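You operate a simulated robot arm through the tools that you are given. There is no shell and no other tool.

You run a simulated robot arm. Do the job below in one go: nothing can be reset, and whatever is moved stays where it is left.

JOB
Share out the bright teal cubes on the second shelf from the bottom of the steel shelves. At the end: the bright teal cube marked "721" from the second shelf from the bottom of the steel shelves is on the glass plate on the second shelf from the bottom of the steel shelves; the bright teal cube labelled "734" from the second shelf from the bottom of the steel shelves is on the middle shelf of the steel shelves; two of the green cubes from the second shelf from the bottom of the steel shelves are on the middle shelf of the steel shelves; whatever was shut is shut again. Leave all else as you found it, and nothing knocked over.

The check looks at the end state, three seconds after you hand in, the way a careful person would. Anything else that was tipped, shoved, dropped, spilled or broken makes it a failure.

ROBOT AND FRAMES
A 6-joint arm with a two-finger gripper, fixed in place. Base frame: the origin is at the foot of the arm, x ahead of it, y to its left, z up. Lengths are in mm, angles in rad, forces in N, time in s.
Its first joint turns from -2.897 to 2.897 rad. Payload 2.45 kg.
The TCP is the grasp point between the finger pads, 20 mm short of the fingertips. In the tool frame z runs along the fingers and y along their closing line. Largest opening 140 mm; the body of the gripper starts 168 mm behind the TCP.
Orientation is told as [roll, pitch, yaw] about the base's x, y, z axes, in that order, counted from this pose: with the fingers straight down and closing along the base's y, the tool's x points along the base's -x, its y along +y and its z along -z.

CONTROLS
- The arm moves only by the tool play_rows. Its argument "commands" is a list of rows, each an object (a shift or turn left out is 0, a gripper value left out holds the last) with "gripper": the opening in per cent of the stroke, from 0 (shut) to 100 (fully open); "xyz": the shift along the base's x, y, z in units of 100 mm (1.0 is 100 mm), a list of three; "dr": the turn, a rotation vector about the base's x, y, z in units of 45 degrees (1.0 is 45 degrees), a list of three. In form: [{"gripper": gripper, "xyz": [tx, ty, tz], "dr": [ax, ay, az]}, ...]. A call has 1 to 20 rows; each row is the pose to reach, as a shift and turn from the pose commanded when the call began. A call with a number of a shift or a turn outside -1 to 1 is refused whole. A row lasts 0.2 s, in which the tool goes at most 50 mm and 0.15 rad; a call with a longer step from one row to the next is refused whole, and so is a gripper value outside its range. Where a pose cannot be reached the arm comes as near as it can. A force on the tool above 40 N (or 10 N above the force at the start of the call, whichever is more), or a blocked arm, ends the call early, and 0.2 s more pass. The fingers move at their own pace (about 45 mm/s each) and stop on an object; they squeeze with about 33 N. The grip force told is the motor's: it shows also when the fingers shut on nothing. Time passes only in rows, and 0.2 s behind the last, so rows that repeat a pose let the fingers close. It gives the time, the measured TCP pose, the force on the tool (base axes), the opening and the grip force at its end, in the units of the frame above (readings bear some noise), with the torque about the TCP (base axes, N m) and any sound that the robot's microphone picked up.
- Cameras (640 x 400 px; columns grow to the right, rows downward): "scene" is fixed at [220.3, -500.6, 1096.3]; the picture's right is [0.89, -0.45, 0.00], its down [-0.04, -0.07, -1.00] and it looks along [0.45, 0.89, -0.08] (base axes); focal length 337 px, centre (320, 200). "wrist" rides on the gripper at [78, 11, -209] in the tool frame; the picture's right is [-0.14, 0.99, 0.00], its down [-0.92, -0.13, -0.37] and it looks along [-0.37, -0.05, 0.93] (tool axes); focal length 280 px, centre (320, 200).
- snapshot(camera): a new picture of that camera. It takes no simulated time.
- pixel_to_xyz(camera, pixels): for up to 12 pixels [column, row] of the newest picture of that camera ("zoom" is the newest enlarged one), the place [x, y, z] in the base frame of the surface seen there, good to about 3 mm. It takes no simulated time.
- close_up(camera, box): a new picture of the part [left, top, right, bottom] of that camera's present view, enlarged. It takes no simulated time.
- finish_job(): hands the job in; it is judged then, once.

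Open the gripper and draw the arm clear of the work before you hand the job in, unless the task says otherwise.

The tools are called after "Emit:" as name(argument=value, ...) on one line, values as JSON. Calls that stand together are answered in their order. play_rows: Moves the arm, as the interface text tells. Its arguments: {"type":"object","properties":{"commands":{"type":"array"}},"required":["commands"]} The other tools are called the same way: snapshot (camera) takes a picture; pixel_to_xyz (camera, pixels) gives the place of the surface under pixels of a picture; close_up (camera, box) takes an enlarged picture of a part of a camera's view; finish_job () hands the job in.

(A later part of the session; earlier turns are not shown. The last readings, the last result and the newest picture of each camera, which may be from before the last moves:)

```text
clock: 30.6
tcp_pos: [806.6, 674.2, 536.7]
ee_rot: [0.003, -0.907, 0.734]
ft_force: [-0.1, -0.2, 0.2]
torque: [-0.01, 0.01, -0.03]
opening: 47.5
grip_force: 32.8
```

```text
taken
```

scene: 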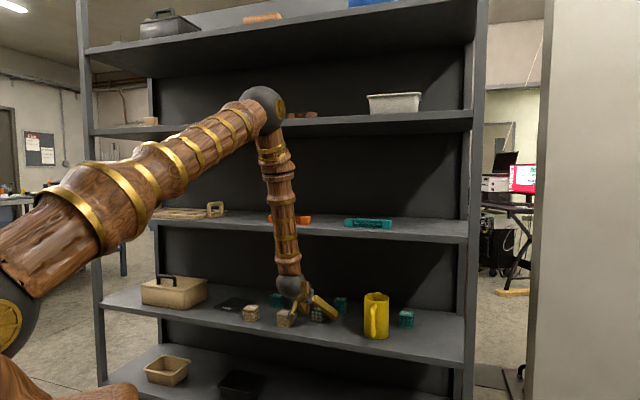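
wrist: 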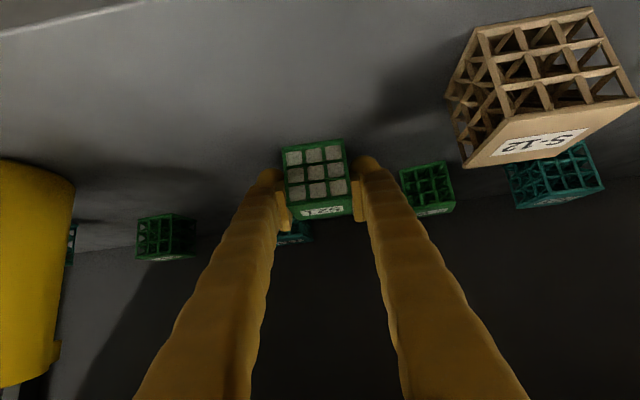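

Gripped at 47.5 mm opening, 32.8 N. I lift straight up 30 mm and check.

Emit:
play_rows(commands=[{"xyz": [0, 0, 0.1]}, {"xyz": [0, 0, 0.2]}, {"xyz": [0, 0, 0.3]}, {"xyz": [0, 0, 0.3]}])

Emit:
snapshot(camera="wrist")

```text
clock: 31.6
tcp_pos: [807.0, 675.0, 566.2]
ee_rot: [0.002, -0.907, 0.735]
ft_force: [0.8, 0.9, -0.6]
torque: [-0.02, 0.0, 0.01]
opening: 47.5
grip_force: 32.7
```

```text
taken
```

wrist: 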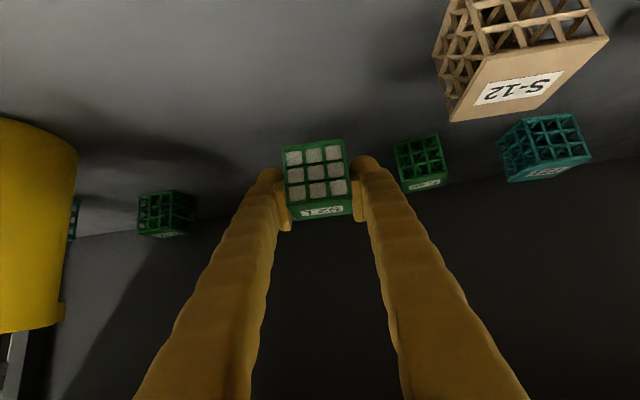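

521 is held clear of the shelf. I retract straight out of the bay toward u≈800, rising slightly.

Emit:
play_rows(commands=[{"xyz": [-0.17, -0.17, 0.05]}, {"xyz": [-0.35, -0.35, 0.1]}, {"xyz": [-0.52, -0.52, 0.12]}, {"xyz": [-0.7, -0.7, 0.12]}, {"xyz": [-0.87, -0.87, 0.12]}])

Emit:
play_rows(commands=[{"xyz": [-0.17, -0.17, 0.02]}, {"xyz": [-0.35, -0.35, 0.04]}, {"xyz": [-0.52, -0.52, 0.06]}, {"xyz": [-0.7, -0.7, 0.08]}, {"xyz": [-0.87, -0.87, 0.1]}])

Emit:
snapshot(camera="scene")

```text
clock: 32.8
tcp_pos: [719.7, 588.0, 578.9]
ee_rot: [0.0, -0.908, 0.734]
ft_force: [-0.3, -0.5, -0.9]
torque: [-0.03, -0.03, 0.0]
opening: 47.3
grip_force: 33.6
```

```text
clock: 34.0
tcp_pos: [634.6, 498.9, 587.6]
ee_rot: [0.003, -0.908, 0.733]
ft_force: [0.1, 0.7, 0.4]
torque: [0.05, 0.01, -0.01]
opening: 47.7
grip_force: 32.9
```

```text
taken
```

scene: 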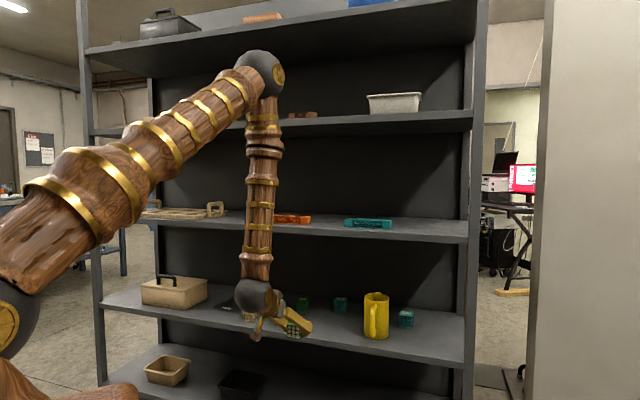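

Out at u≈802. Now I raise straight up in front of the shelves to z≈1000.

Emit:
play_rows(commands=[{"xyz": [0, 0, 0.25]}, {"xyz": [0, 0, 0.5]}, {"xyz": [0, 0, 0.75]}, {"xyz": [0, 0, 1.0]}])

Emit:
play_rows(commands=[{"xyz": [0, 0, 0.25]}, {"xyz": [0, 0, 0.5]}, {"xyz": [0, 0, 0.75]}, {"xyz": [0, 0, 1.0]}])

Emit:
play_rows(commands=[{"xyz": [0, 0, 0.25]}, {"xyz": [0, 0, 0.5]}, {"xyz": [0, 0, 0.75]}, {"xyz": [0, 0, 1.0]}])

Emit:
play_rows(commands=[{"xyz": [0, 0, 0.25]}, {"xyz": [0, 0, 0.5]}, {"xyz": [0, 0, 0.75]}, {"xyz": [0, 0, 1.0]}, {"xyz": [0, 0, 1.0]}])

Emit:
snapshot(camera="wrist")

Emit:
snapshot(camera="scene")

```text
clock: 35.0
tcp_pos: [631.7, 501.1, 687.6]
ee_rot: [0.003, -0.905, 0.734]
ft_force: [-0.6, 0.2, -0.8]
torque: [-0.03, 0.0, 0.03]
opening: 47.6
grip_force: 32.6
```

```text
clock: 36.0
tcp_pos: [634.6, 501.1, 788.6]
ee_rot: [0.0, -0.907, 0.734]
ft_force: [-0.2, 0.7, -0.8]
torque: [0.04, 0.01, -0.01]
opening: 47.5
grip_force: 33.5
```

```text
clock: 37.0
tcp_pos: [632.7, 501.8, 889.5]
ee_rot: [0.0, -0.907, 0.735]
ft_force: [0.9, 0.0, -1.0]
torque: [-0.01, 0.0, 0.01]
opening: 47.7
grip_force: 33.1
```

```text
clock: 38.2
tcp_pos: [633.6, 501.8, 988.2]
ee_rot: [0.001, -0.908, 0.735]
ft_force: [0.1, -0.4, 0.1]
torque: [0.01, 0.0, -0.01]
opening: 47.4
grip_force: 33.2
```

```text
taken
```

wrist: 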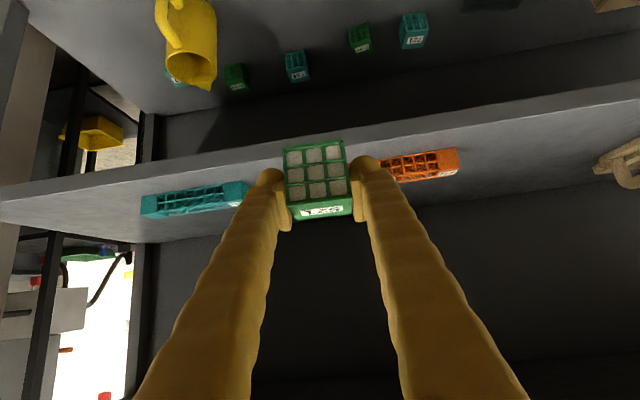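

```text
taken
```

scene: 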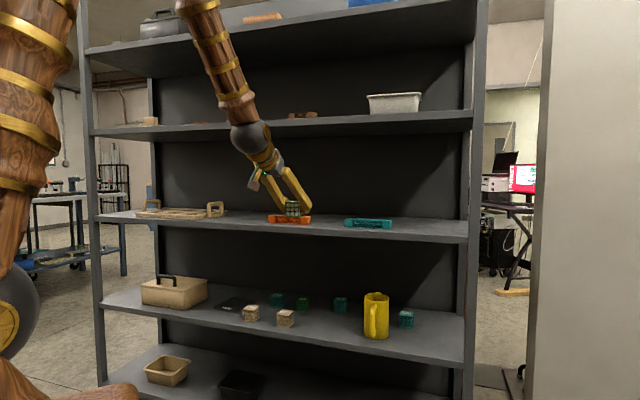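

I measure the blocks' extents and the shelf above from here before going in.

Emit:
pixel_to_xyz(camera="wrist", pixels=[[455, 153], [457, 172], [390, 178], [145, 197], [146, 213], [246, 184], [246, 200], [330, 240], [250, 215], [300, 380], [215, 212], [420, 178]])

Emit:
pixel_to_xyz(camera="scene", pixels=[[300, 122], [300, 128], [300, 133], [340, 118], [340, 124], [340, 130], [400, 120], [268, 215], [311, 219], [345, 222], [391, 226], [291, 206]])

```text
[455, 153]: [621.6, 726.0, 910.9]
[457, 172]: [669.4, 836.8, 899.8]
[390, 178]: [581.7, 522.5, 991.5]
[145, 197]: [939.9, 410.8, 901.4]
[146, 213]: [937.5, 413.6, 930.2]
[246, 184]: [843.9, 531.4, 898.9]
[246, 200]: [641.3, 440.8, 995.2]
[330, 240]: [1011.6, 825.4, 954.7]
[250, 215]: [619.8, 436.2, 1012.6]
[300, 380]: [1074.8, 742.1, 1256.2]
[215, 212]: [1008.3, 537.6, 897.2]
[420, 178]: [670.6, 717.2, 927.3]
```

```text
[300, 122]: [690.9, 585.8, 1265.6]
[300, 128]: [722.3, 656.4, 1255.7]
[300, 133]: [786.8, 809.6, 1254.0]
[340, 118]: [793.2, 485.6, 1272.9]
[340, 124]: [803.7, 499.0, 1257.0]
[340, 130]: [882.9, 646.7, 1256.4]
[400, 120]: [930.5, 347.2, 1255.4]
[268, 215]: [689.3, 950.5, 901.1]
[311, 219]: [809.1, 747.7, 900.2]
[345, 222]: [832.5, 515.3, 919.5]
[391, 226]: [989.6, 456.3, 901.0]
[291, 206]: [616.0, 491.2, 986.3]
```

Shelf 4's underside is z≈1256 with its front at u≈903; orange block spans v=74…-81, teal block v=-226…-374. I'll carry 521 over to A (792,707), raised to z≈1003.

Emit:
play_rows(commands=[{"xyz": [0.12, 0.17, 0.05]}, {"xyz": [0.25, 0.35, 0.1]}, {"xyz": [0.37, 0.52, 0.15]}, {"xyz": [0.5, 0.7, 0.15]}, {"xyz": [0.5, 0.7, 0.15]}])

Emit:
play_rows(commands=[{"xyz": [0.13, 0.17, 0]}, {"xyz": [0.27, 0.34, 0]}, {"xyz": [0.4, 0.51, 0]}, {"xyz": [0.54, 0.68, 0]}, {"xyz": [0.54, 0.68, 0]}])

Emit:
play_rows(commands=[{"xyz": [0.13, 0.17, 0]}, {"xyz": [0.27, 0.34, 0]}, {"xyz": [0.4, 0.51, 0]}, {"xyz": [0.54, 0.68, 0]}, {"xyz": [0.54, 0.68, 0]}])

Emit:
snapshot(camera="wrist")

Emit:
snapshot(camera="scene")

```text
clock: 39.4
tcp_pos: [682.9, 571.1, 1003.2]
ee_rot: [0.001, -0.908, 0.737]
ft_force: [0.0, 0.6, -0.1]
torque: [-0.02, -0.01, -0.01]
opening: 47.2
grip_force: 32.7
```

```text
clock: 40.6
tcp_pos: [734.9, 639.5, 1001.7]
ee_rot: [0.002, -0.907, 0.733]
ft_force: [-0.2, 0.4, -0.2]
torque: [-0.04, 0.0, 0.0]
opening: 47.2
grip_force: 33.2
```

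```text
clock: 41.8
tcp_pos: [790.9, 706.9, 1002.8]
ee_rot: [0.001, -0.907, 0.734]
ft_force: [0.7, 0.5, -0.1]
torque: [-0.01, 0.04, 0.0]
opening: 47.6
grip_force: 32.6
```

```text
taken
```

wrist: 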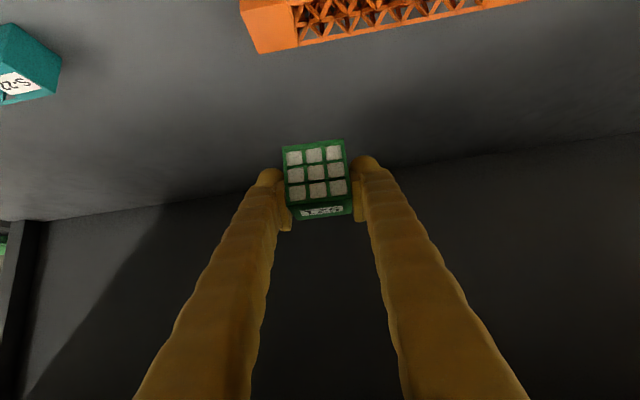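

```text
taken
```

scene: 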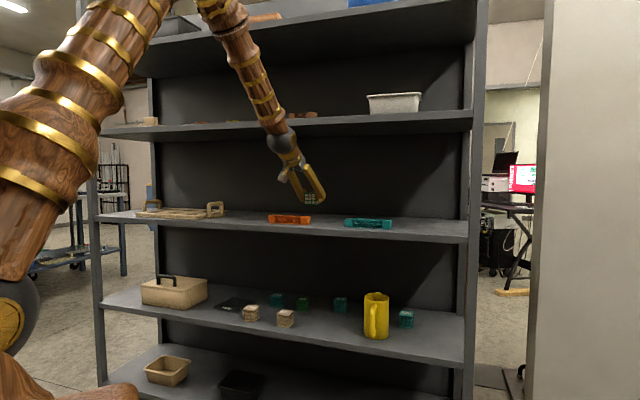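

In place above the spot behind the orange block. I lower to z≈941, then ease down.

Emit:
play_rows(commands=[{"xyz": [0, 0, -0.12]}, {"xyz": [0, 0, -0.24]}, {"xyz": [0, 0, -0.36]}, {"xyz": [0, 0, -0.48]}, {"xyz": [0, 0, -0.56]}, {"xyz": [0, 0, -0.61]}, {"xyz": [0, 0, -0.61]}])

Emit:
play_rows(commands=[{"xyz": [0, 0, -0.01]}, {"xyz": [0, 0, -0.02]}, {"xyz": [0, 0, -0.03]}, {"xyz": [0, 0, -0.04]}, {"xyz": [0, 0, -0.04]}])

Emit:
snapshot(camera="wrist")

```text
clock: 43.4
tcp_pos: [790.8, 708.4, 942.2]
ee_rot: [0.002, -0.908, 0.733]
ft_force: [0.8, -0.8, -0.1]
torque: [-0.03, 0.0, 0.0]
opening: 47.4
grip_force: 33.0
```

```text
clock: 44.6
tcp_pos: [792.2, 707.5, 937.9]
ee_rot: [0.002, -0.909, 0.736]
ft_force: [-0.1, -0.2, -0.8]
torque: [-0.01, -0.03, 0.0]
opening: 47.6
grip_force: 33.4
```

```text
taken
```

wrist: 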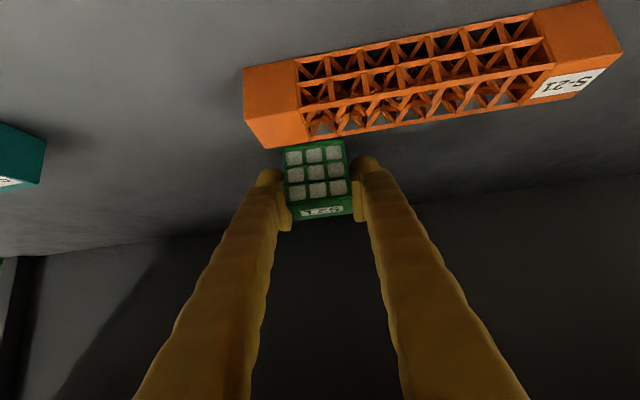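

No contact force yet at z≈938; I continue down by 1 mm steps.

Emit:
play_rows(commands=[{"xyz": [0, 0, -0.01]}, {"xyz": [0, 0, -0.02]}, {"xyz": [0, 0, -0.02]}])

Emit:
play_rows(commands=[{"xyz": [0, 0, -0.01]}, {"xyz": [0, 0, -0.01]}])

```text
clock: 45.4
tcp_pos: [791.5, 707.1, 935.4]
ee_rot: [0.001, -0.909, 0.733]
ft_force: [0.2, 0.2, -0.6]
torque: [-0.02, 0.01, 0.02]
opening: 47.6
grip_force: 32.8
```

```text
clock: 46.0
tcp_pos: [792.8, 706.3, 935.1]
ee_rot: [0.003, -0.908, 0.734]
ft_force: [2.6, -2.0, 11.0]
torque: [-0.09, 0.07, 0.0]
opening: 47.3
grip_force: 32.8
```

Contact: 11 N upward at z≈935. The cube stands on the shelf; I open to about 75 mm.

Emit:
play_rows(commands=[{"gripper": 40, "xyz": [0, 0, 0.005]}, {"gripper": 46, "xyz": [0, 0, 0.005]}, {"gripper": 54, "xyz": [0, 0, 0.005]}, {"gripper": 54, "xyz": [0, 0, 0.005]}, {"gripper": 54, "xyz": [0, 0, 0.005]}])

Emit:
snapshot(camera="wrist")

```text
clock: 47.2
tcp_pos: [790.0, 706.9, 935.4]
ee_rot: [0.002, -0.907, 0.734]
ft_force: [-1.3, -0.1, -1.1]
torque: [0.0, -0.01, -0.03]
opening: 75.6
grip_force: 0.1
```

```text
taken
```

wrist: 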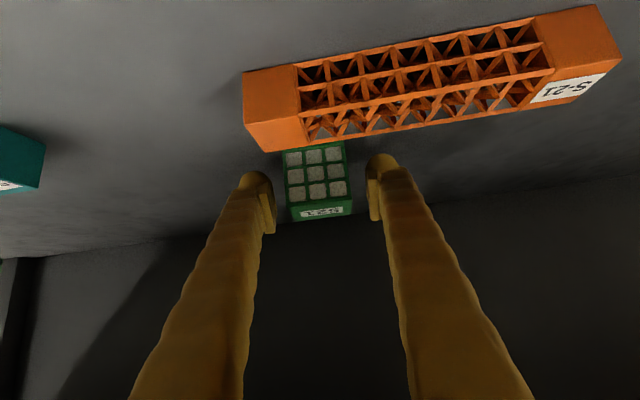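

521 is standing free behind the orange block. I back out along the tool axis.

Emit:
play_rows(commands=[{"xyz": [-0.117, -0.105, 0.123]}, {"xyz": [-0.234, -0.211, 0.246]}, {"xyz": [-0.351, -0.316, 0.369]}, {"xyz": [-0.469, -0.422, 0.493]}, {"xyz": [-0.586, -0.527, 0.616]}])

Emit:
play_rows(commands=[{"xyz": [-0.25, -0.25, 0.1]}, {"xyz": [-0.5, -0.5, 0.1]}, {"xyz": [-0.75, -0.75, 0.1]}, {"xyz": [-1.0, -1.0, 0.1]}])

Emit:
snapshot(camera="wrist")

Emit:
snapshot(camera="scene")

```text
clock: 48.4
tcp_pos: [731.9, 653.9, 998.2]
ee_rot: [0.001, -0.906, 0.734]
ft_force: [-0.2, 0.9, 0.1]
torque: [0.0, -0.03, 0.0]
opening: 75.4
grip_force: 0.0
```

```text
clock: 49.4
tcp_pos: [633.6, 552.5, 1007.1]
ee_rot: [0.002, -0.907, 0.732]
ft_force: [-0.2, 0.6, 0.6]
torque: [0.04, -0.01, 0.01]
opening: 75.6
grip_force: 0.0
```

```text
taken
```

wrist: 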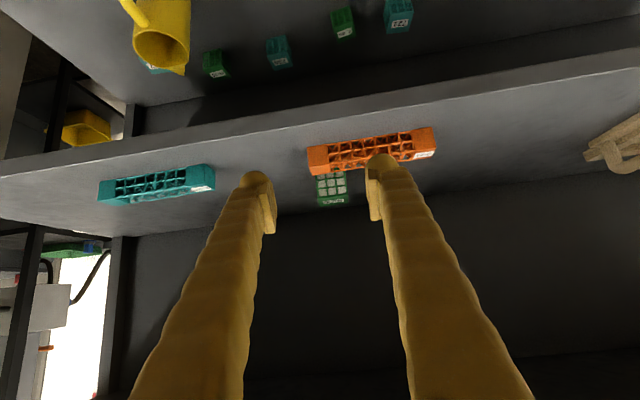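

```text
taken
```

scene: 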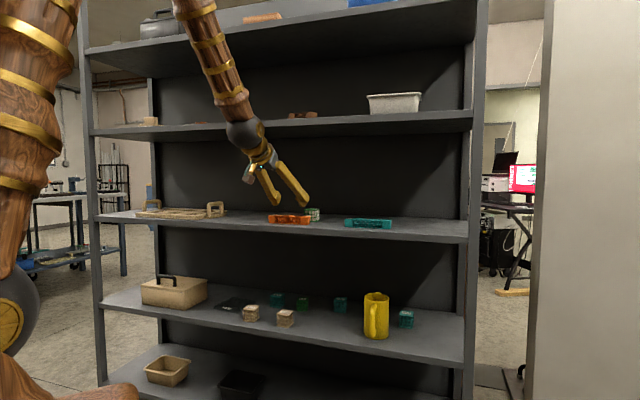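

521 placed correctly behind the orange block at (330,188). Now down again in front of the shelves while turning the heading to 58° for C 45.

Emit:
play_rows(commands=[{"gripper": 57, "xyz": [-0.09, -0.05, -0.2]}, {"xyz": [-0.18, -0.1, -0.4]}, {"xyz": [-0.27, -0.15, -0.6]}, {"xyz": [-0.35, -0.2, -0.8]}, {"xyz": [-0.35, -0.2, -1.0]}])

Emit:
play_rows(commands=[{"xyz": [0, 0, -0.25], "dr": [0, 0, 0.09]}, {"xyz": [0, 0, -0.5], "dr": [0, 0, 0.18]}, {"xyz": [0, 0, -0.75], "dr": [0, 0, 0.27]}, {"xyz": [0, 0, -1.0], "dr": [0, 0, 0.355]}])

Emit:
play_rows(commands=[{"xyz": [0, 0, -0.22]}, {"xyz": [0, 0, -0.45]}, {"xyz": [0, 0, -0.67]}, {"xyz": [0, 0, -0.9]}, {"xyz": [0, 0, -0.9]}])

Emit:
snapshot(camera="wrist")

Emit:
snapshot(camera="scene")

```text
clock: 50.6
tcp_pos: [596.5, 535.0, 907.0]
ee_rot: [0.002, -0.907, 0.733]
ft_force: [-0.4, 0.0, -0.2]
torque: [0.0, -0.03, -0.01]
opening: 79.7
grip_force: 0.1
```

```text
clock: 51.6
tcp_pos: [597.0, 534.0, 805.2]
ee_rot: [0.002, -0.907, 1.012]
ft_force: [-0.4, 0.1, 0.2]
torque: [0.0, 0.01, 0.03]
opening: 79.9
grip_force: 0.1
```

```text
clock: 52.8
tcp_pos: [597.9, 533.9, 716.7]
ee_rot: [0.001, -0.907, 1.014]
ft_force: [0.2, -0.2, 1.0]
torque: [-0.02, -0.02, -0.04]
opening: 79.9
grip_force: 0.1
```

```text
taken
```

wrist: 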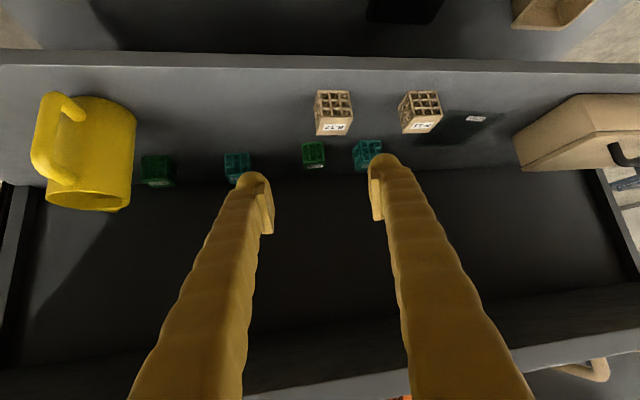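

```text
taken
```

scene: 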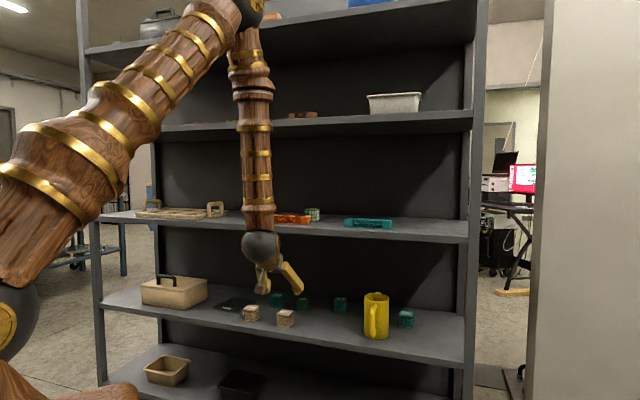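

I zoom on C 45 at (314,154) and 734 at (238,165) in the wrist view to refine their positions and angles.

Emit:
close_up(camera="wrist", box=[290, 135, 338, 165])

Emit:
pixel_to_xyz(camera="zoom", pixels=[[185, 350], [310, 345], [440, 335], [175, 130], [300, 125], [450, 115], [310, 230]])

Emit:
close_up(camera="wrist", box=[214, 148, 262, 178])

Emit:
pixel_to_xyz(camera="zoom", pixels=[[140, 350], [280, 345], [420, 335], [140, 120], [300, 110], [460, 95], [310, 230]])

```text
13.33 times, centred on (314, 150) of wrist
```

zoom: 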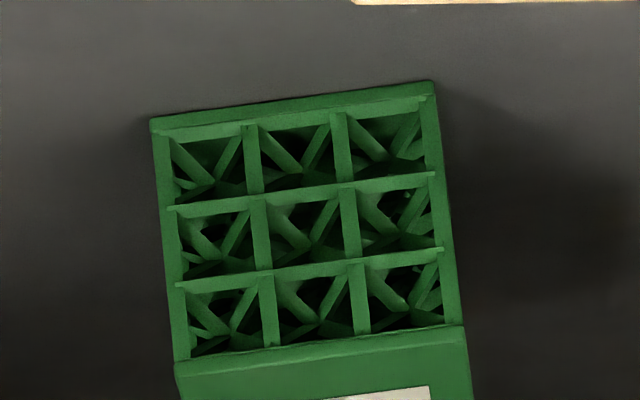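

```text
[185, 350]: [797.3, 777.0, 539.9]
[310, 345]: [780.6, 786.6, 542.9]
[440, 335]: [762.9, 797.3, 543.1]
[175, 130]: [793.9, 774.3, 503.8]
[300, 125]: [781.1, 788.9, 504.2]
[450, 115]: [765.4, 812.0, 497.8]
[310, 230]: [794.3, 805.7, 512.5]
```

```text
13.33 times, centred on (238, 163) of wrist
```

zoom: 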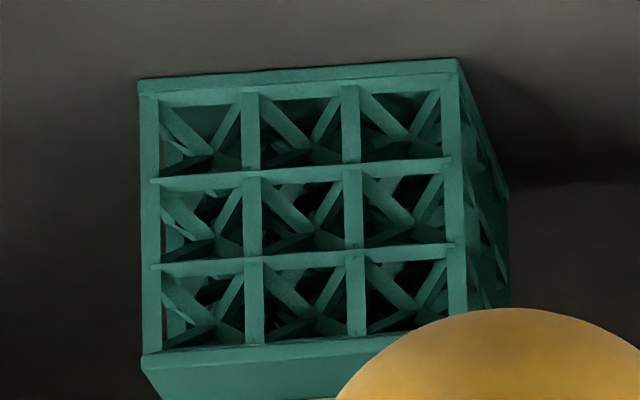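

```text
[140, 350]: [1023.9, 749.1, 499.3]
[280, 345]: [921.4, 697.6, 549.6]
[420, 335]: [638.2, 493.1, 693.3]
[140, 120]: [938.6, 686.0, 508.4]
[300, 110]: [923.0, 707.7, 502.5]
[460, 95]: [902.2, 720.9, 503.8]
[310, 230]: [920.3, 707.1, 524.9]
```

C 45 centre ≈(791,803), axis ≈58.5°, matching the heading. I move onto the approach line and advance along the tool axis in stages.

Emit:
play_rows(commands=[{"xyz": [0.18, 0.19, -0.01]}, {"xyz": [0.36, 0.38, -0.02]}, {"xyz": [0.54, 0.57, -0.04]}, {"xyz": [0.72, 0.75, -0.05]}, {"xyz": [0.72, 0.75, -0.05]}])

Emit:
play_rows(commands=[{"xyz": [0.104, 0.167, -0.154]}, {"xyz": [0.208, 0.334, -0.308]}, {"xyz": [0.312, 0.502, -0.462]}, {"xyz": [0.416, 0.669, -0.616]}, {"xyz": [0.416, 0.669, -0.616]}])

Emit:
snapshot(camera="wrist")

Emit:
snapshot(camera="scene")

```text
clock: 54.0
tcp_pos: [670.0, 609.5, 711.5]
ee_rot: [0.004, -0.907, 1.014]
ft_force: [-0.3, -0.3, 0.5]
torque: [0.0, 0.04, 0.02]
opening: 79.7
grip_force: 0.1
```

```text
clock: 55.2
tcp_pos: [712.2, 676.3, 650.6]
ee_rot: [0.001, -0.908, 1.012]
ft_force: [-0.8, -0.8, 0.9]
torque: [0.01, 0.02, -0.01]
opening: 80.0
grip_force: 0.1
```

```text
taken
```

wrist: 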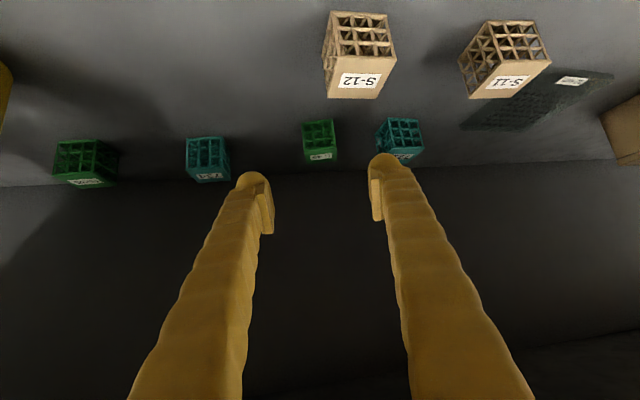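

```text
taken
```

scene: 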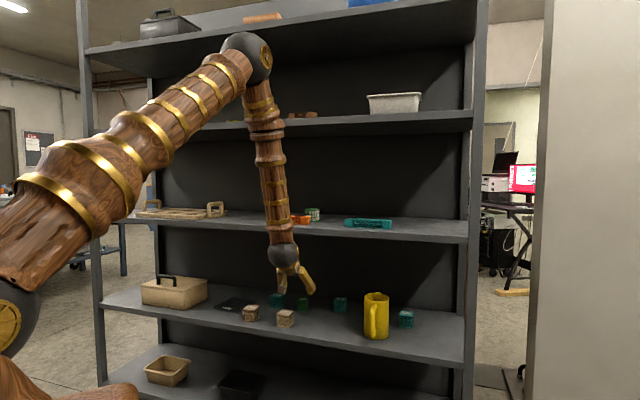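

C 45 is centred at (320,140). I advance another 100 mm and check the forearm's distance to the middle shelf edge.

Emit:
play_rows(commands=[{"xyz": [0.104, 0.167, -0.154]}, {"xyz": [0.208, 0.334, -0.308]}, {"xyz": [0.312, 0.502, -0.462]}, {"xyz": [0.416, 0.669, -0.616]}, {"xyz": [0.416, 0.669, -0.616]}])

Emit:
snapshot(camera="wrist")

Emit:
snapshot(camera="scene")

Emit:
close_up(camera="scene", box=[240, 190, 360, 330])

```text
clock: 56.4
tcp_pos: [751.4, 744.0, 588.4]
ee_rot: [0.002, -0.909, 1.011]
ft_force: [-0.2, 0.4, 0.5]
torque: [-0.02, 0.0, 0.0]
opening: 79.8
grip_force: 0.0
```

```text
taken
```

wrist: 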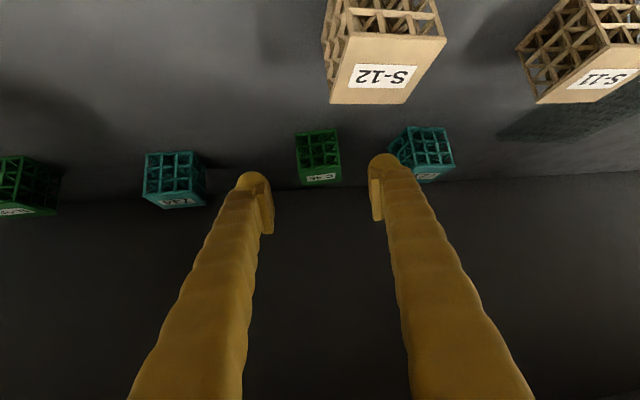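

```text
taken
```

scene: 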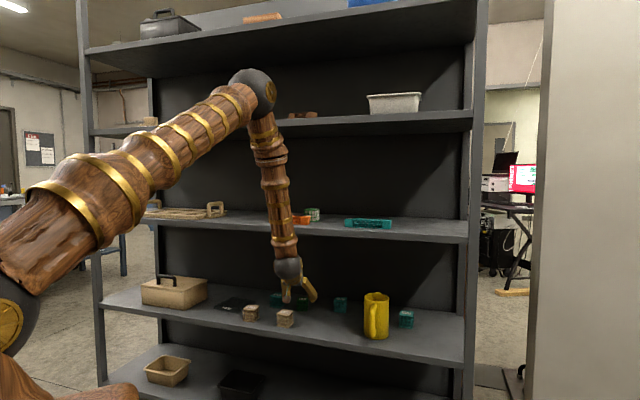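

```text
2.86 times, centred on (300, 260) of scene
```

zoom: 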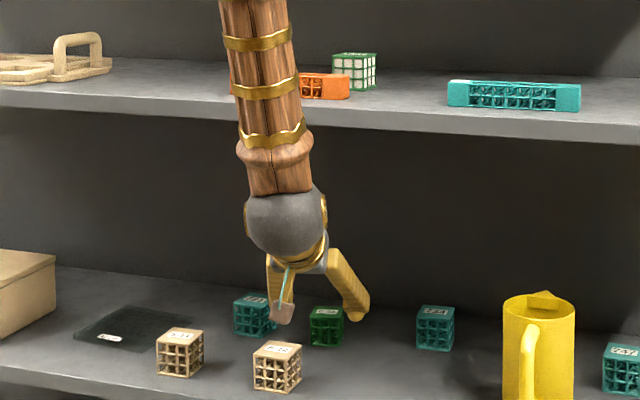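

I measure the forearm surface near the middle shelf's front edge.

Emit:
pixel_to_xyz(camera="zoom", pixels=[[268, 60], [300, 100], [270, 100], [272, 135], [305, 148], [275, 180], [285, 225], [322, 220], [250, 105], [285, 310], [340, 120], [200, 95]])

```text
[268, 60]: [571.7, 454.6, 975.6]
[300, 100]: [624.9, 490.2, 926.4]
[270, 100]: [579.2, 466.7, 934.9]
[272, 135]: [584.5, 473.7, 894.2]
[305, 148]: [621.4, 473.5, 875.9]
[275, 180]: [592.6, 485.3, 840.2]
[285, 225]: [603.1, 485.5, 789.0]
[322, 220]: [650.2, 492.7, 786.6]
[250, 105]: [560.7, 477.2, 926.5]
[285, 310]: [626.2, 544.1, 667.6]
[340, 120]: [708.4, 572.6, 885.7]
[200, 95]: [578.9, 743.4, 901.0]
```

The forearm clears the edge by about 60 mm now; to keep margin at the end I flatten the tilt by 4° during the last 90 mm to (791,803,533).

Emit:
play_rows(commands=[{"xyz": [0.079, 0.118, -0.111], "dr": [0.015, -0.0094, 0]}, {"xyz": [0.158, 0.236, -0.222], "dr": [0.03, -0.0188, 0]}, {"xyz": [0.238, 0.354, -0.332], "dr": [0.045, -0.028, 0]}, {"xyz": [0.317, 0.472, -0.443], "dr": [0.06, -0.0376, 0]}, {"xyz": [0.396, 0.59, -0.554], "dr": [0.0755, -0.047, 0]}, {"xyz": [0.396, 0.59, -0.554], "dr": [0.0755, -0.047, 0]}])

Emit:
snapshot(camera="wrist")

Emit:
close_up(camera="scene", box=[240, 190, 360, 330])

Emit:
pixel_to_xyz(camera="zoom", pixels=[[275, 60], [280, 100], [285, 130], [290, 170], [300, 215]])

```text
clock: 57.8
tcp_pos: [791.6, 803.0, 533.5]
ee_rot: [0.003, -0.979, 1.011]
ft_force: [0.1, 0.5, 1.1]
torque: [0.04, 0.01, 0.0]
opening: 79.9
grip_force: 0.1
```

```text
taken
```

wrist: 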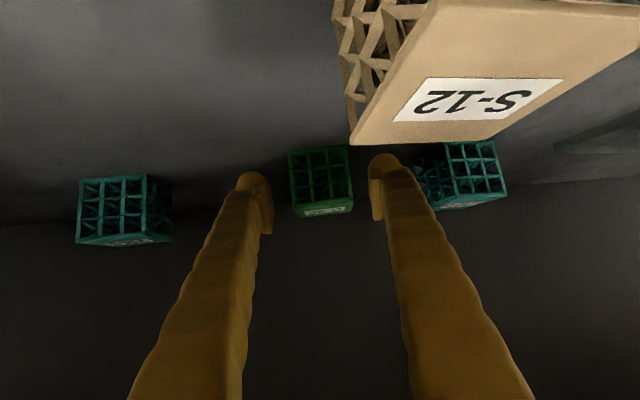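

```text
2.86 times, centred on (300, 260) of scene
```

zoom: 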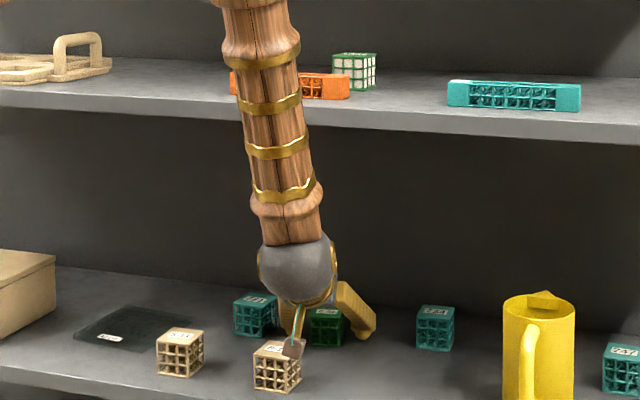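

```text
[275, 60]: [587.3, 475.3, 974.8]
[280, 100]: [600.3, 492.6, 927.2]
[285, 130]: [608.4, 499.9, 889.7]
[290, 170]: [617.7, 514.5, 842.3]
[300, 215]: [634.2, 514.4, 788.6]
```

The forearm has ≈28 mm clearance and C 45 is centred at (321,180) between the pads. Closing.

Emit:
play_rows(commands=[{"gripper": 0}, {"gripper": 0}, {"gripper": 0}, {"gripper": 0}, {"gripper": 0}, {"gripper": 0}])

Emit:
snapshot(camera="wrist")

```text
clock: 59.2
tcp_pos: [791.0, 802.3, 533.1]
ee_rot: [0.003, -0.978, 1.013]
ft_force: [-0.1, 0.7, 0.0]
torque: [0.02, -0.02, -0.02]
opening: 44.0
grip_force: 33.0
```

```text
taken
```

wrist: 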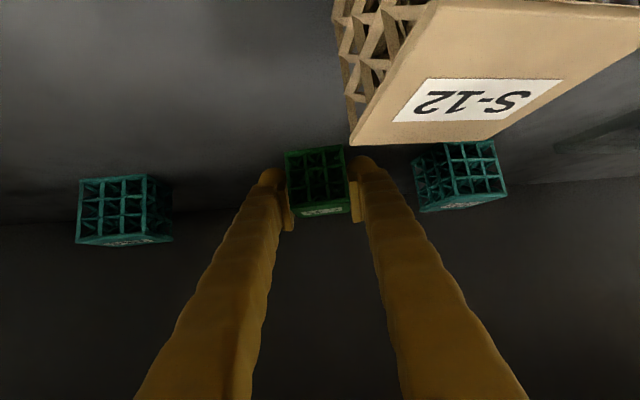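

C 45 gripped at 44.0 mm. I lift 40 mm straight up, then back out along the tool axis so it passes well above S-12.

Emit:
play_rows(commands=[{"xyz": [0, 0, 0.1]}, {"xyz": [0, 0, 0.2]}, {"xyz": [0, 0, 0.3]}, {"xyz": [0, 0, 0.4]}, {"xyz": [0, 0, 0.4]}])

Emit:
play_rows(commands=[{"xyz": [-0.11, -0.176, 0.14]}, {"xyz": [-0.22, -0.352, 0.28]}, {"xyz": [-0.33, -0.528, 0.42]}, {"xyz": [-0.44, -0.704, 0.56]}, {"xyz": [-0.44, -0.704, 0.56]}])

Emit:
snapshot(camera="wrist")

Emit:
snapshot(camera="scene")

```text
clock: 60.4
tcp_pos: [792.2, 802.8, 573.8]
ee_rot: [0.002, -0.976, 1.014]
ft_force: [-0.5, 0.8, -0.9]
torque: [0.01, 0.04, 0.0]
opening: 43.6
grip_force: 33.1
```

```text
clock: 61.6
tcp_pos: [747.9, 731.5, 629.0]
ee_rot: [0.002, -0.977, 1.011]
ft_force: [-0.2, -0.7, -0.2]
torque: [-0.01, 0.02, -0.02]
opening: 44.0
grip_force: 33.2
```

```text
taken
```

wrist: 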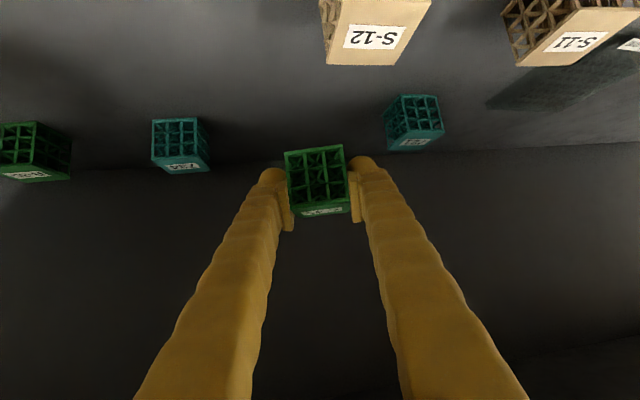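

```text
taken
```

scene: 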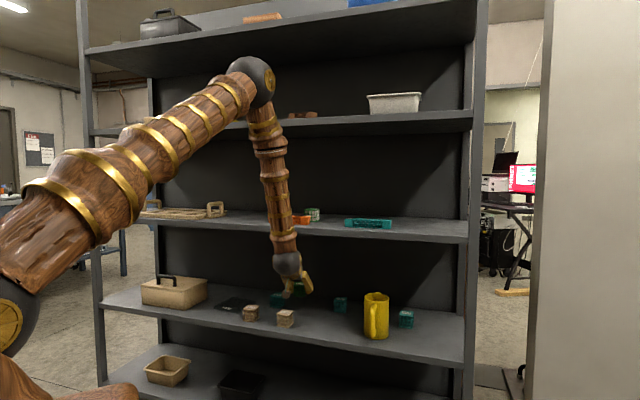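

C 45 is above and past S-12. I pull out to u≈800 and then raise while moving right and turning the heading back to ~45°.

Emit:
play_rows(commands=[{"xyz": [-0.17, -0.17, 0]}, {"xyz": [-0.35, -0.35, 0]}, {"xyz": [-0.52, -0.52, 0]}, {"xyz": [-0.7, -0.7, 0]}, {"xyz": [-0.87, -0.87, 0]}])

Emit:
play_rows(commands=[{"xyz": [-0.17, -0.17, 0]}, {"xyz": [-0.35, -0.35, 0]}, {"xyz": [-0.52, -0.52, 0]}, {"xyz": [-0.7, -0.7, 0]}, {"xyz": [-0.87, -0.87, 0]}, {"xyz": [-0.87, -0.87, 0]}])

Emit:
play_rows(commands=[{"xyz": [0.06, -0.06, 0.25]}, {"xyz": [0.12, -0.12, 0.5]}, {"xyz": [0.18, -0.18, 0.75]}, {"xyz": [0.25, -0.25, 1.0]}])

Emit:
play_rows(commands=[{"xyz": [0.06, -0.06, 0.25], "dr": [0, 0, -0.07]}, {"xyz": [0.12, -0.12, 0.5], "dr": [0, 0, -0.14]}, {"xyz": [0.18, -0.18, 0.75], "dr": [0, 0, -0.21]}, {"xyz": [0.25, -0.25, 1.0], "dr": [0, 0, -0.289]}])

Emit:
play_rows(commands=[{"xyz": [0.06, -0.06, 0.25]}, {"xyz": [0.12, -0.12, 0.5]}, {"xyz": [0.18, -0.18, 0.75]}, {"xyz": [0.25, -0.25, 1.0]}])

Emit:
play_rows(commands=[{"xyz": [0.06, -0.06, 0.22]}, {"xyz": [0.12, -0.12, 0.44]}, {"xyz": [0.18, -0.18, 0.66]}, {"xyz": [0.25, -0.25, 0.76]}, {"xyz": [0.25, -0.25, 0.76]}])

Emit:
snapshot(camera="wrist")

Emit:
snapshot(camera="scene")

```text
clock: 62.8
tcp_pos: [661.4, 644.0, 630.5]
ee_rot: [0.002, -0.976, 1.013]
ft_force: [-0.3, -0.2, -0.1]
torque: [0.01, 0.01, 0.02]
opening: 43.8
grip_force: 33.3
```

```text
clock: 64.2
tcp_pos: [575.6, 557.3, 630.0]
ee_rot: [0.001, -0.977, 1.012]
ft_force: [0.3, 0.0, 0.4]
torque: [0.01, 0.02, -0.04]
opening: 44.2
grip_force: 32.6
```

```text
clock: 65.2
tcp_pos: [601.4, 533.9, 729.6]
ee_rot: [0.002, -0.975, 1.014]
ft_force: [0.7, -0.7, -0.5]
torque: [0.0, 0.01, 0.01]
opening: 43.9
grip_force: 32.8
```

```text
clock: 66.2
tcp_pos: [625.4, 506.5, 829.4]
ee_rot: [0.001, -0.976, 0.784]
ft_force: [0.2, 0.0, 0.5]
torque: [0.01, 0.01, 0.0]
opening: 43.8
grip_force: 33.2
```

```text
clock: 67.2
tcp_pos: [649.7, 480.9, 926.7]
ee_rot: [0.001, -0.975, 0.786]
ft_force: [-1.1, -0.4, -0.5]
torque: [0.01, 0.01, 0.03]
opening: 43.9
grip_force: 32.3
```

```text
clock: 68.4
tcp_pos: [674.1, 458.3, 1005.8]
ee_rot: [0.003, -0.978, 0.787]
ft_force: [0.8, 0.6, -0.3]
torque: [0.0, -0.02, 0.01]
opening: 44.1
grip_force: 32.8
```

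```text
taken
```

wrist: 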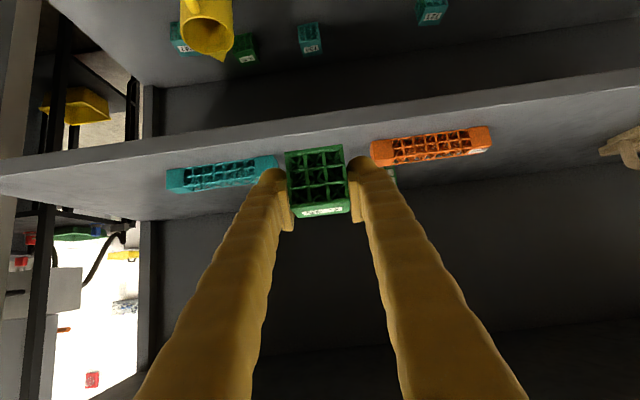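

```text
taken
```

scene: 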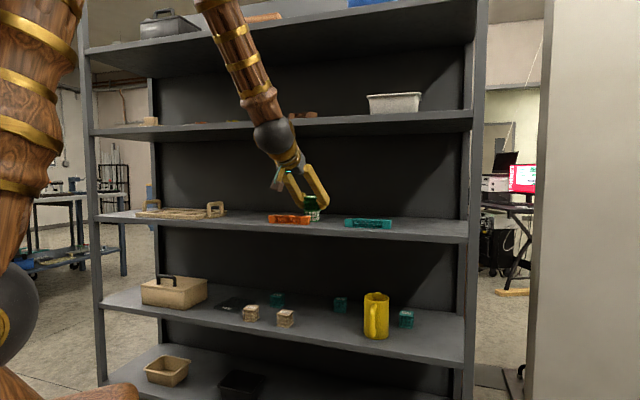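

I carry C 45 in between the blocks to B (859,640), then lower.

Emit:
play_rows(commands=[{"xyz": [0.18, 0.18, 0]}, {"xyz": [0.37, 0.36, 0]}, {"xyz": [0.55, 0.54, 0]}, {"xyz": [0.74, 0.72, 0]}, {"xyz": [0.92, 0.91, 0]}])

Emit:
play_rows(commands=[{"xyz": [0.18, 0.18, 0]}, {"xyz": [0.37, 0.36, 0]}, {"xyz": [0.55, 0.54, 0]}, {"xyz": [0.74, 0.72, 0]}, {"xyz": [0.92, 0.91, 0]}, {"xyz": [0.92, 0.91, 0]}])

Emit:
play_rows(commands=[{"xyz": [0, 0, -0.12]}, {"xyz": [0, 0, -0.24]}, {"xyz": [0, 0, -0.36]}, {"xyz": [0, 0, -0.48]}, {"xyz": [0, 0, -0.6]}, {"xyz": [0, 0, -0.67]}, {"xyz": [0, 0, -0.67]}])

Emit:
snapshot(camera="wrist")

Emit:
snapshot(camera="scene")

```text
clock: 69.6
tcp_pos: [765.7, 549.0, 1006.8]
ee_rot: [0.001, -0.977, 0.785]
ft_force: [0.2, -0.6, 0.5]
torque: [-0.02, 0.01, 0.02]
opening: 43.9
grip_force: 32.8
```

```text
clock: 71.0
tcp_pos: [857.4, 640.0, 1007.5]
ee_rot: [0.0, -0.978, 0.785]
ft_force: [0.0, -0.4, -0.2]
torque: [0.03, -0.02, 0.02]
opening: 43.6
grip_force: 32.8
```

```text
clock: 72.6
tcp_pos: [858.4, 639.3, 937.7]
ee_rot: [0.002, -0.977, 0.787]
ft_force: [-0.4, 0.1, -0.4]
torque: [0.01, -0.02, 0.01]
opening: 43.8
grip_force: 33.2
```

```text
taken
```

wrist: 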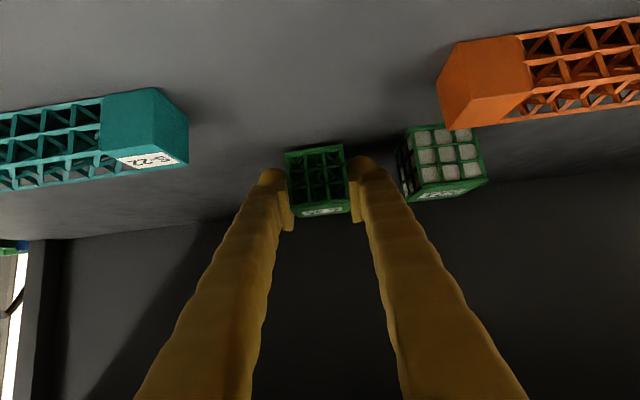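

```text
taken
```

scene: 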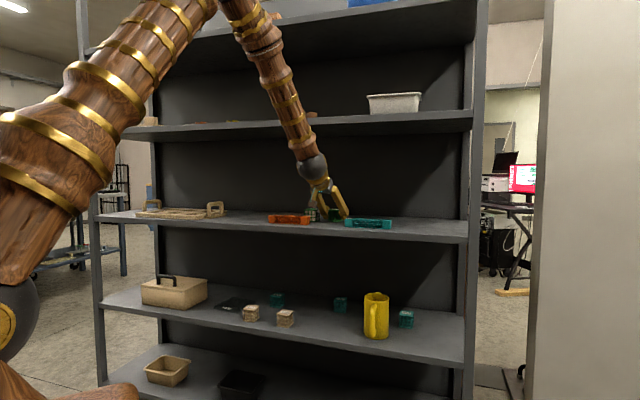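

521 is near on the right, so I'll open only to ~62 mm after contact. Easing down to contact.

Emit:
play_rows(commands=[{"xyz": [0, 0, -0.01]}, {"xyz": [0, 0, -0.02]}, {"xyz": [0, 0, -0.03]}, {"xyz": [0, 0, -0.03]}])

Emit:
play_rows(commands=[{"xyz": [0, 0, -0.01]}, {"xyz": [0, 0, -0.01]}])

```text
clock: 73.6
tcp_pos: [859.0, 639.6, 935.4]
ee_rot: [0.002, -0.978, 0.785]
ft_force: [0.5, -0.2, 0.7]
torque: [-0.01, -0.02, -0.05]
opening: 43.9
grip_force: 33.5
```

```text
clock: 74.2
tcp_pos: [857.3, 639.6, 933.6]
ee_rot: [0.002, -0.978, 0.785]
ft_force: [-0.2, 0.5, -0.7]
torque: [0.0, -0.03, 0.01]
opening: 43.7
grip_force: 33.1
```

No contact yet; another millimetre at a time.

Emit:
play_rows(commands=[{"xyz": [0, 0, -0.01]}, {"xyz": [0, 0, -0.01]}])

Emit:
play_rows(commands=[{"xyz": [0, 0, -0.005]}, {"xyz": [0, 0, -0.005]}])

```text
clock: 74.8
tcp_pos: [858.3, 639.5, 931.3]
ee_rot: [0.005, -0.976, 0.785]
ft_force: [0.7, -1.1, 2.2]
torque: [-0.03, -0.03, 0.02]
opening: 43.9
grip_force: 32.9
```

```text
clock: 75.4
tcp_pos: [858.7, 640.6, 933.6]
ee_rot: [0.002, -0.979, 0.785]
ft_force: [-2.1, -0.1, 10.5]
torque: [0.01, 0.05, -0.02]
opening: 44.1
grip_force: 33.0
```

Contact, 10.5 N. I release by opening to ~62 mm.

Emit:
play_rows(commands=[{"gripper": 36, "xyz": [0, 0, 0.005]}, {"gripper": 40, "xyz": [0, 0, 0.005]}, {"gripper": 44, "xyz": [0, 0, 0.005]}, {"gripper": 44, "xyz": [0, 0, 0.005]}])

Emit:
snapshot(camera="wrist")

```text
clock: 76.4
tcp_pos: [858.1, 640.6, 933.0]
ee_rot: [0.0, -0.977, 0.787]
ft_force: [-0.8, -0.4, 0.2]
torque: [-0.01, 0.01, 0.01]
opening: 61.6
grip_force: 0.1
```

```text
taken
```

wrist: 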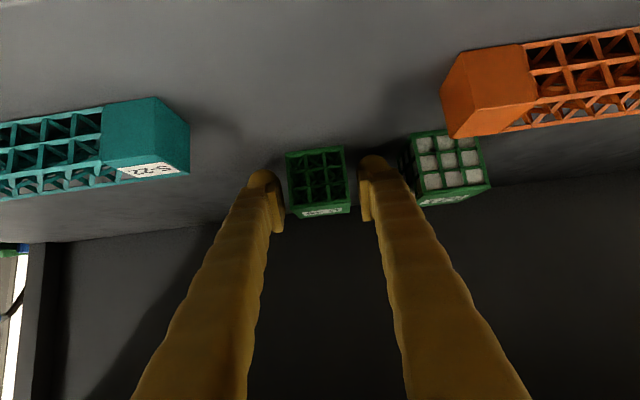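

C 45 stands free. I back out along the tool axis, then to u≈800.

Emit:
play_rows(commands=[{"xyz": [-0.117, -0.117, 0.112]}, {"xyz": [-0.234, -0.234, 0.224]}, {"xyz": [-0.352, -0.352, 0.335]}, {"xyz": [-0.469, -0.469, 0.447]}, {"xyz": [-0.586, -0.586, 0.559]}])

Emit:
play_rows(commands=[{"xyz": [-0.25, -0.25, 0.05]}, {"xyz": [-0.5, -0.5, 0.05]}, {"xyz": [-0.75, -0.75, 0.05]}, {"xyz": [-1.0, -1.0, 0.05]}])

Emit:
snapshot(camera="wrist")

Emit:
play_rows(commands=[{"gripper": 57, "xyz": [-0.08, -0.08, -0.05]}, {"xyz": [-0.17, -0.17, -0.3]}, {"xyz": [-0.25, -0.25, -0.55]}, {"xyz": [-0.25, -0.25, -0.8]}, {"xyz": [-0.25, -0.25, -1.0]}])

```text
clock: 77.6
tcp_pos: [798.8, 581.7, 988.0]
ee_rot: [0.003, -0.975, 0.785]
ft_force: [0.2, -0.4, 0.9]
torque: [0.0, -0.02, 0.01]
opening: 61.7
grip_force: 0.1
```

```text
clock: 78.6
tcp_pos: [699.9, 481.9, 995.3]
ee_rot: [0.001, -0.977, 0.785]
ft_force: [-0.4, -0.2, -0.1]
torque: [0.01, 0.02, -0.01]
opening: 61.5
grip_force: 0.2
```

```text
taken
```

wrist: 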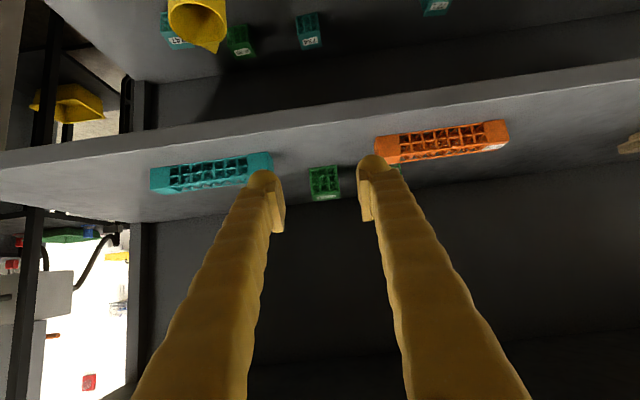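

```text
clock: 79.8
tcp_pos: [676.5, 456.3, 894.6]
ee_rot: [0.002, -0.979, 0.786]
ft_force: [0.3, 0.0, -0.1]
torque: [-0.02, 0.01, 0.01]
opening: 79.5
grip_force: 0.1
```

C 45 stands between the blocks at (325,182). Next I descend while turning to heading 52° and a flatter 28° tilt for cube 734.

Emit:
play_rows(commands=[{"xyz": [0, 0, -0.25], "dr": [0.025, -0.022, 0.04]}, {"xyz": [0, 0, -0.5], "dr": [0.05, -0.044, 0.081]}, {"xyz": [0, 0, -0.75], "dr": [0.075, -0.066, 0.121]}, {"xyz": [0, 0, -1.0], "dr": [0.1005, -0.0882, 0.1617]}])

Emit:
play_rows(commands=[{"xyz": [0.05, 0.02, -0.25]}, {"xyz": [0.1, 0.04, -0.5]}, {"xyz": [0.15, 0.06, -0.75]}, {"xyz": [0.2, 0.08, -1.0]}, {"xyz": [0.2, 0.08, -1.0]}])

Emit:
snapshot(camera="wrist")

Emit:
snapshot(camera="scene")

```text
clock: 80.8
tcp_pos: [675.6, 454.9, 794.5]
ee_rot: [0.001, -1.083, 0.915]
ft_force: [0.4, 0.5, 0.5]
torque: [-0.01, 0.0, 0.01]
opening: 79.7
grip_force: 0.0
```

```text
clock: 82.0
tcp_pos: [694.6, 464.8, 695.5]
ee_rot: [0.001, -1.082, 0.912]
ft_force: [-0.3, 0.5, 0.0]
torque: [-0.02, 0.0, -0.02]
opening: 79.8
grip_force: 0.2
```

```text
taken
```

wrist: 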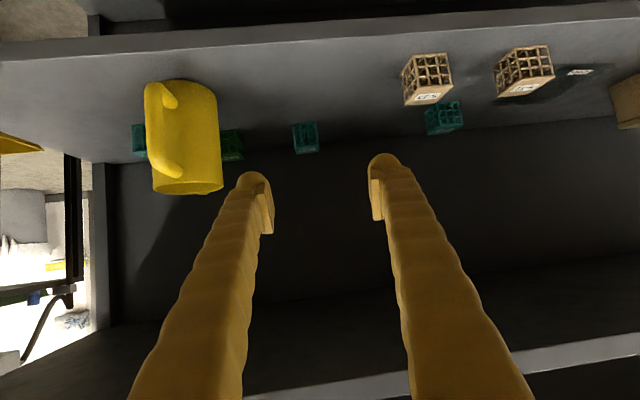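

```text
taken
```

scene: 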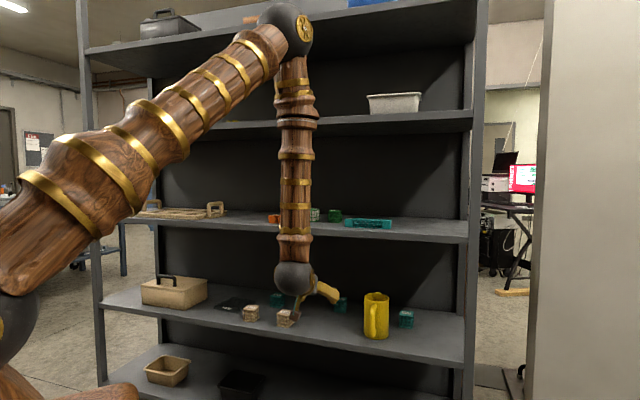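

I zoom in on 734 at (305,137) and also check mug and R-35 positions in the wrist view.

Emit:
close_up(camera="wrist", box=[281, 120, 329, 150])

Emit:
pixel_to_xyz(camera="zoom", pixels=[[165, 90], [310, 75], [455, 60], [165, 300], [310, 290], [460, 280], [200, 400], [460, 385]])

Emit:
close_up(camera="wrist", box=[120, 70, 280, 200])

Emit:
pixel_to_xyz(camera="wrist", pixels=[[218, 110], [216, 140], [220, 180], [190, 120], [226, 135], [240, 135], [232, 150], [190, 90], [150, 130], [222, 188]])

```text
13.33 times, centred on (305, 135) of wrist
```

zoom: 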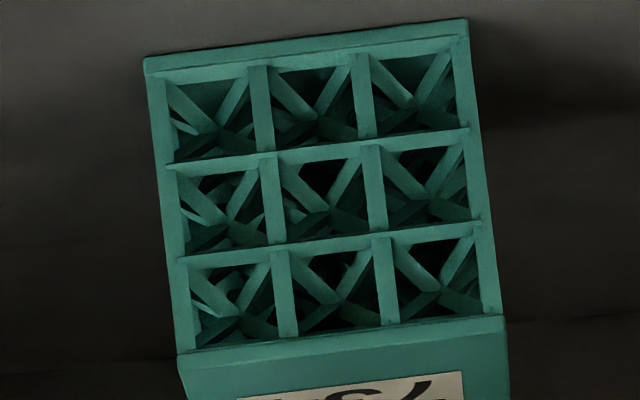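

```text
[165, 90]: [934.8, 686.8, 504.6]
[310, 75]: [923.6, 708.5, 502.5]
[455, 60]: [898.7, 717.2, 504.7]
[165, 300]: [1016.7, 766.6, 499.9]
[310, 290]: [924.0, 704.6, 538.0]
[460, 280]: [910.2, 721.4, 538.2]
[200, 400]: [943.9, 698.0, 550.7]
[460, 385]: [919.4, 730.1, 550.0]
```

```text
3.08 times, centred on (200, 135) of wrist
```

zoom: 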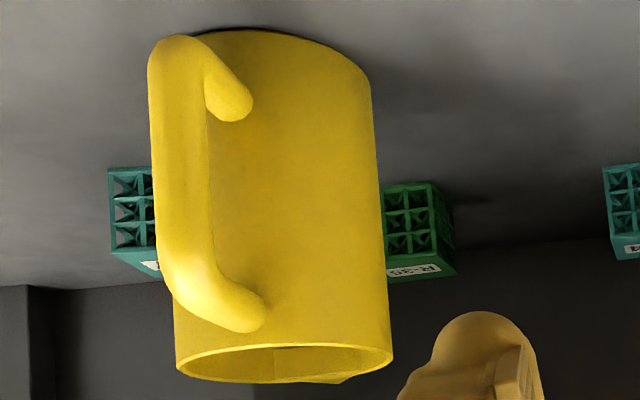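

```text
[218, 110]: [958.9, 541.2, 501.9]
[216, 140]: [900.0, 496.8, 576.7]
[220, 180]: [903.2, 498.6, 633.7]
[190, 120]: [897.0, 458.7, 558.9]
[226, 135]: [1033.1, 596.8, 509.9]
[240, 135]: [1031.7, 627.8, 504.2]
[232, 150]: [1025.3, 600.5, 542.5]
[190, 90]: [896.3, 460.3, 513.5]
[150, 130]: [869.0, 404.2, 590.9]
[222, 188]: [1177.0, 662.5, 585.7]
```

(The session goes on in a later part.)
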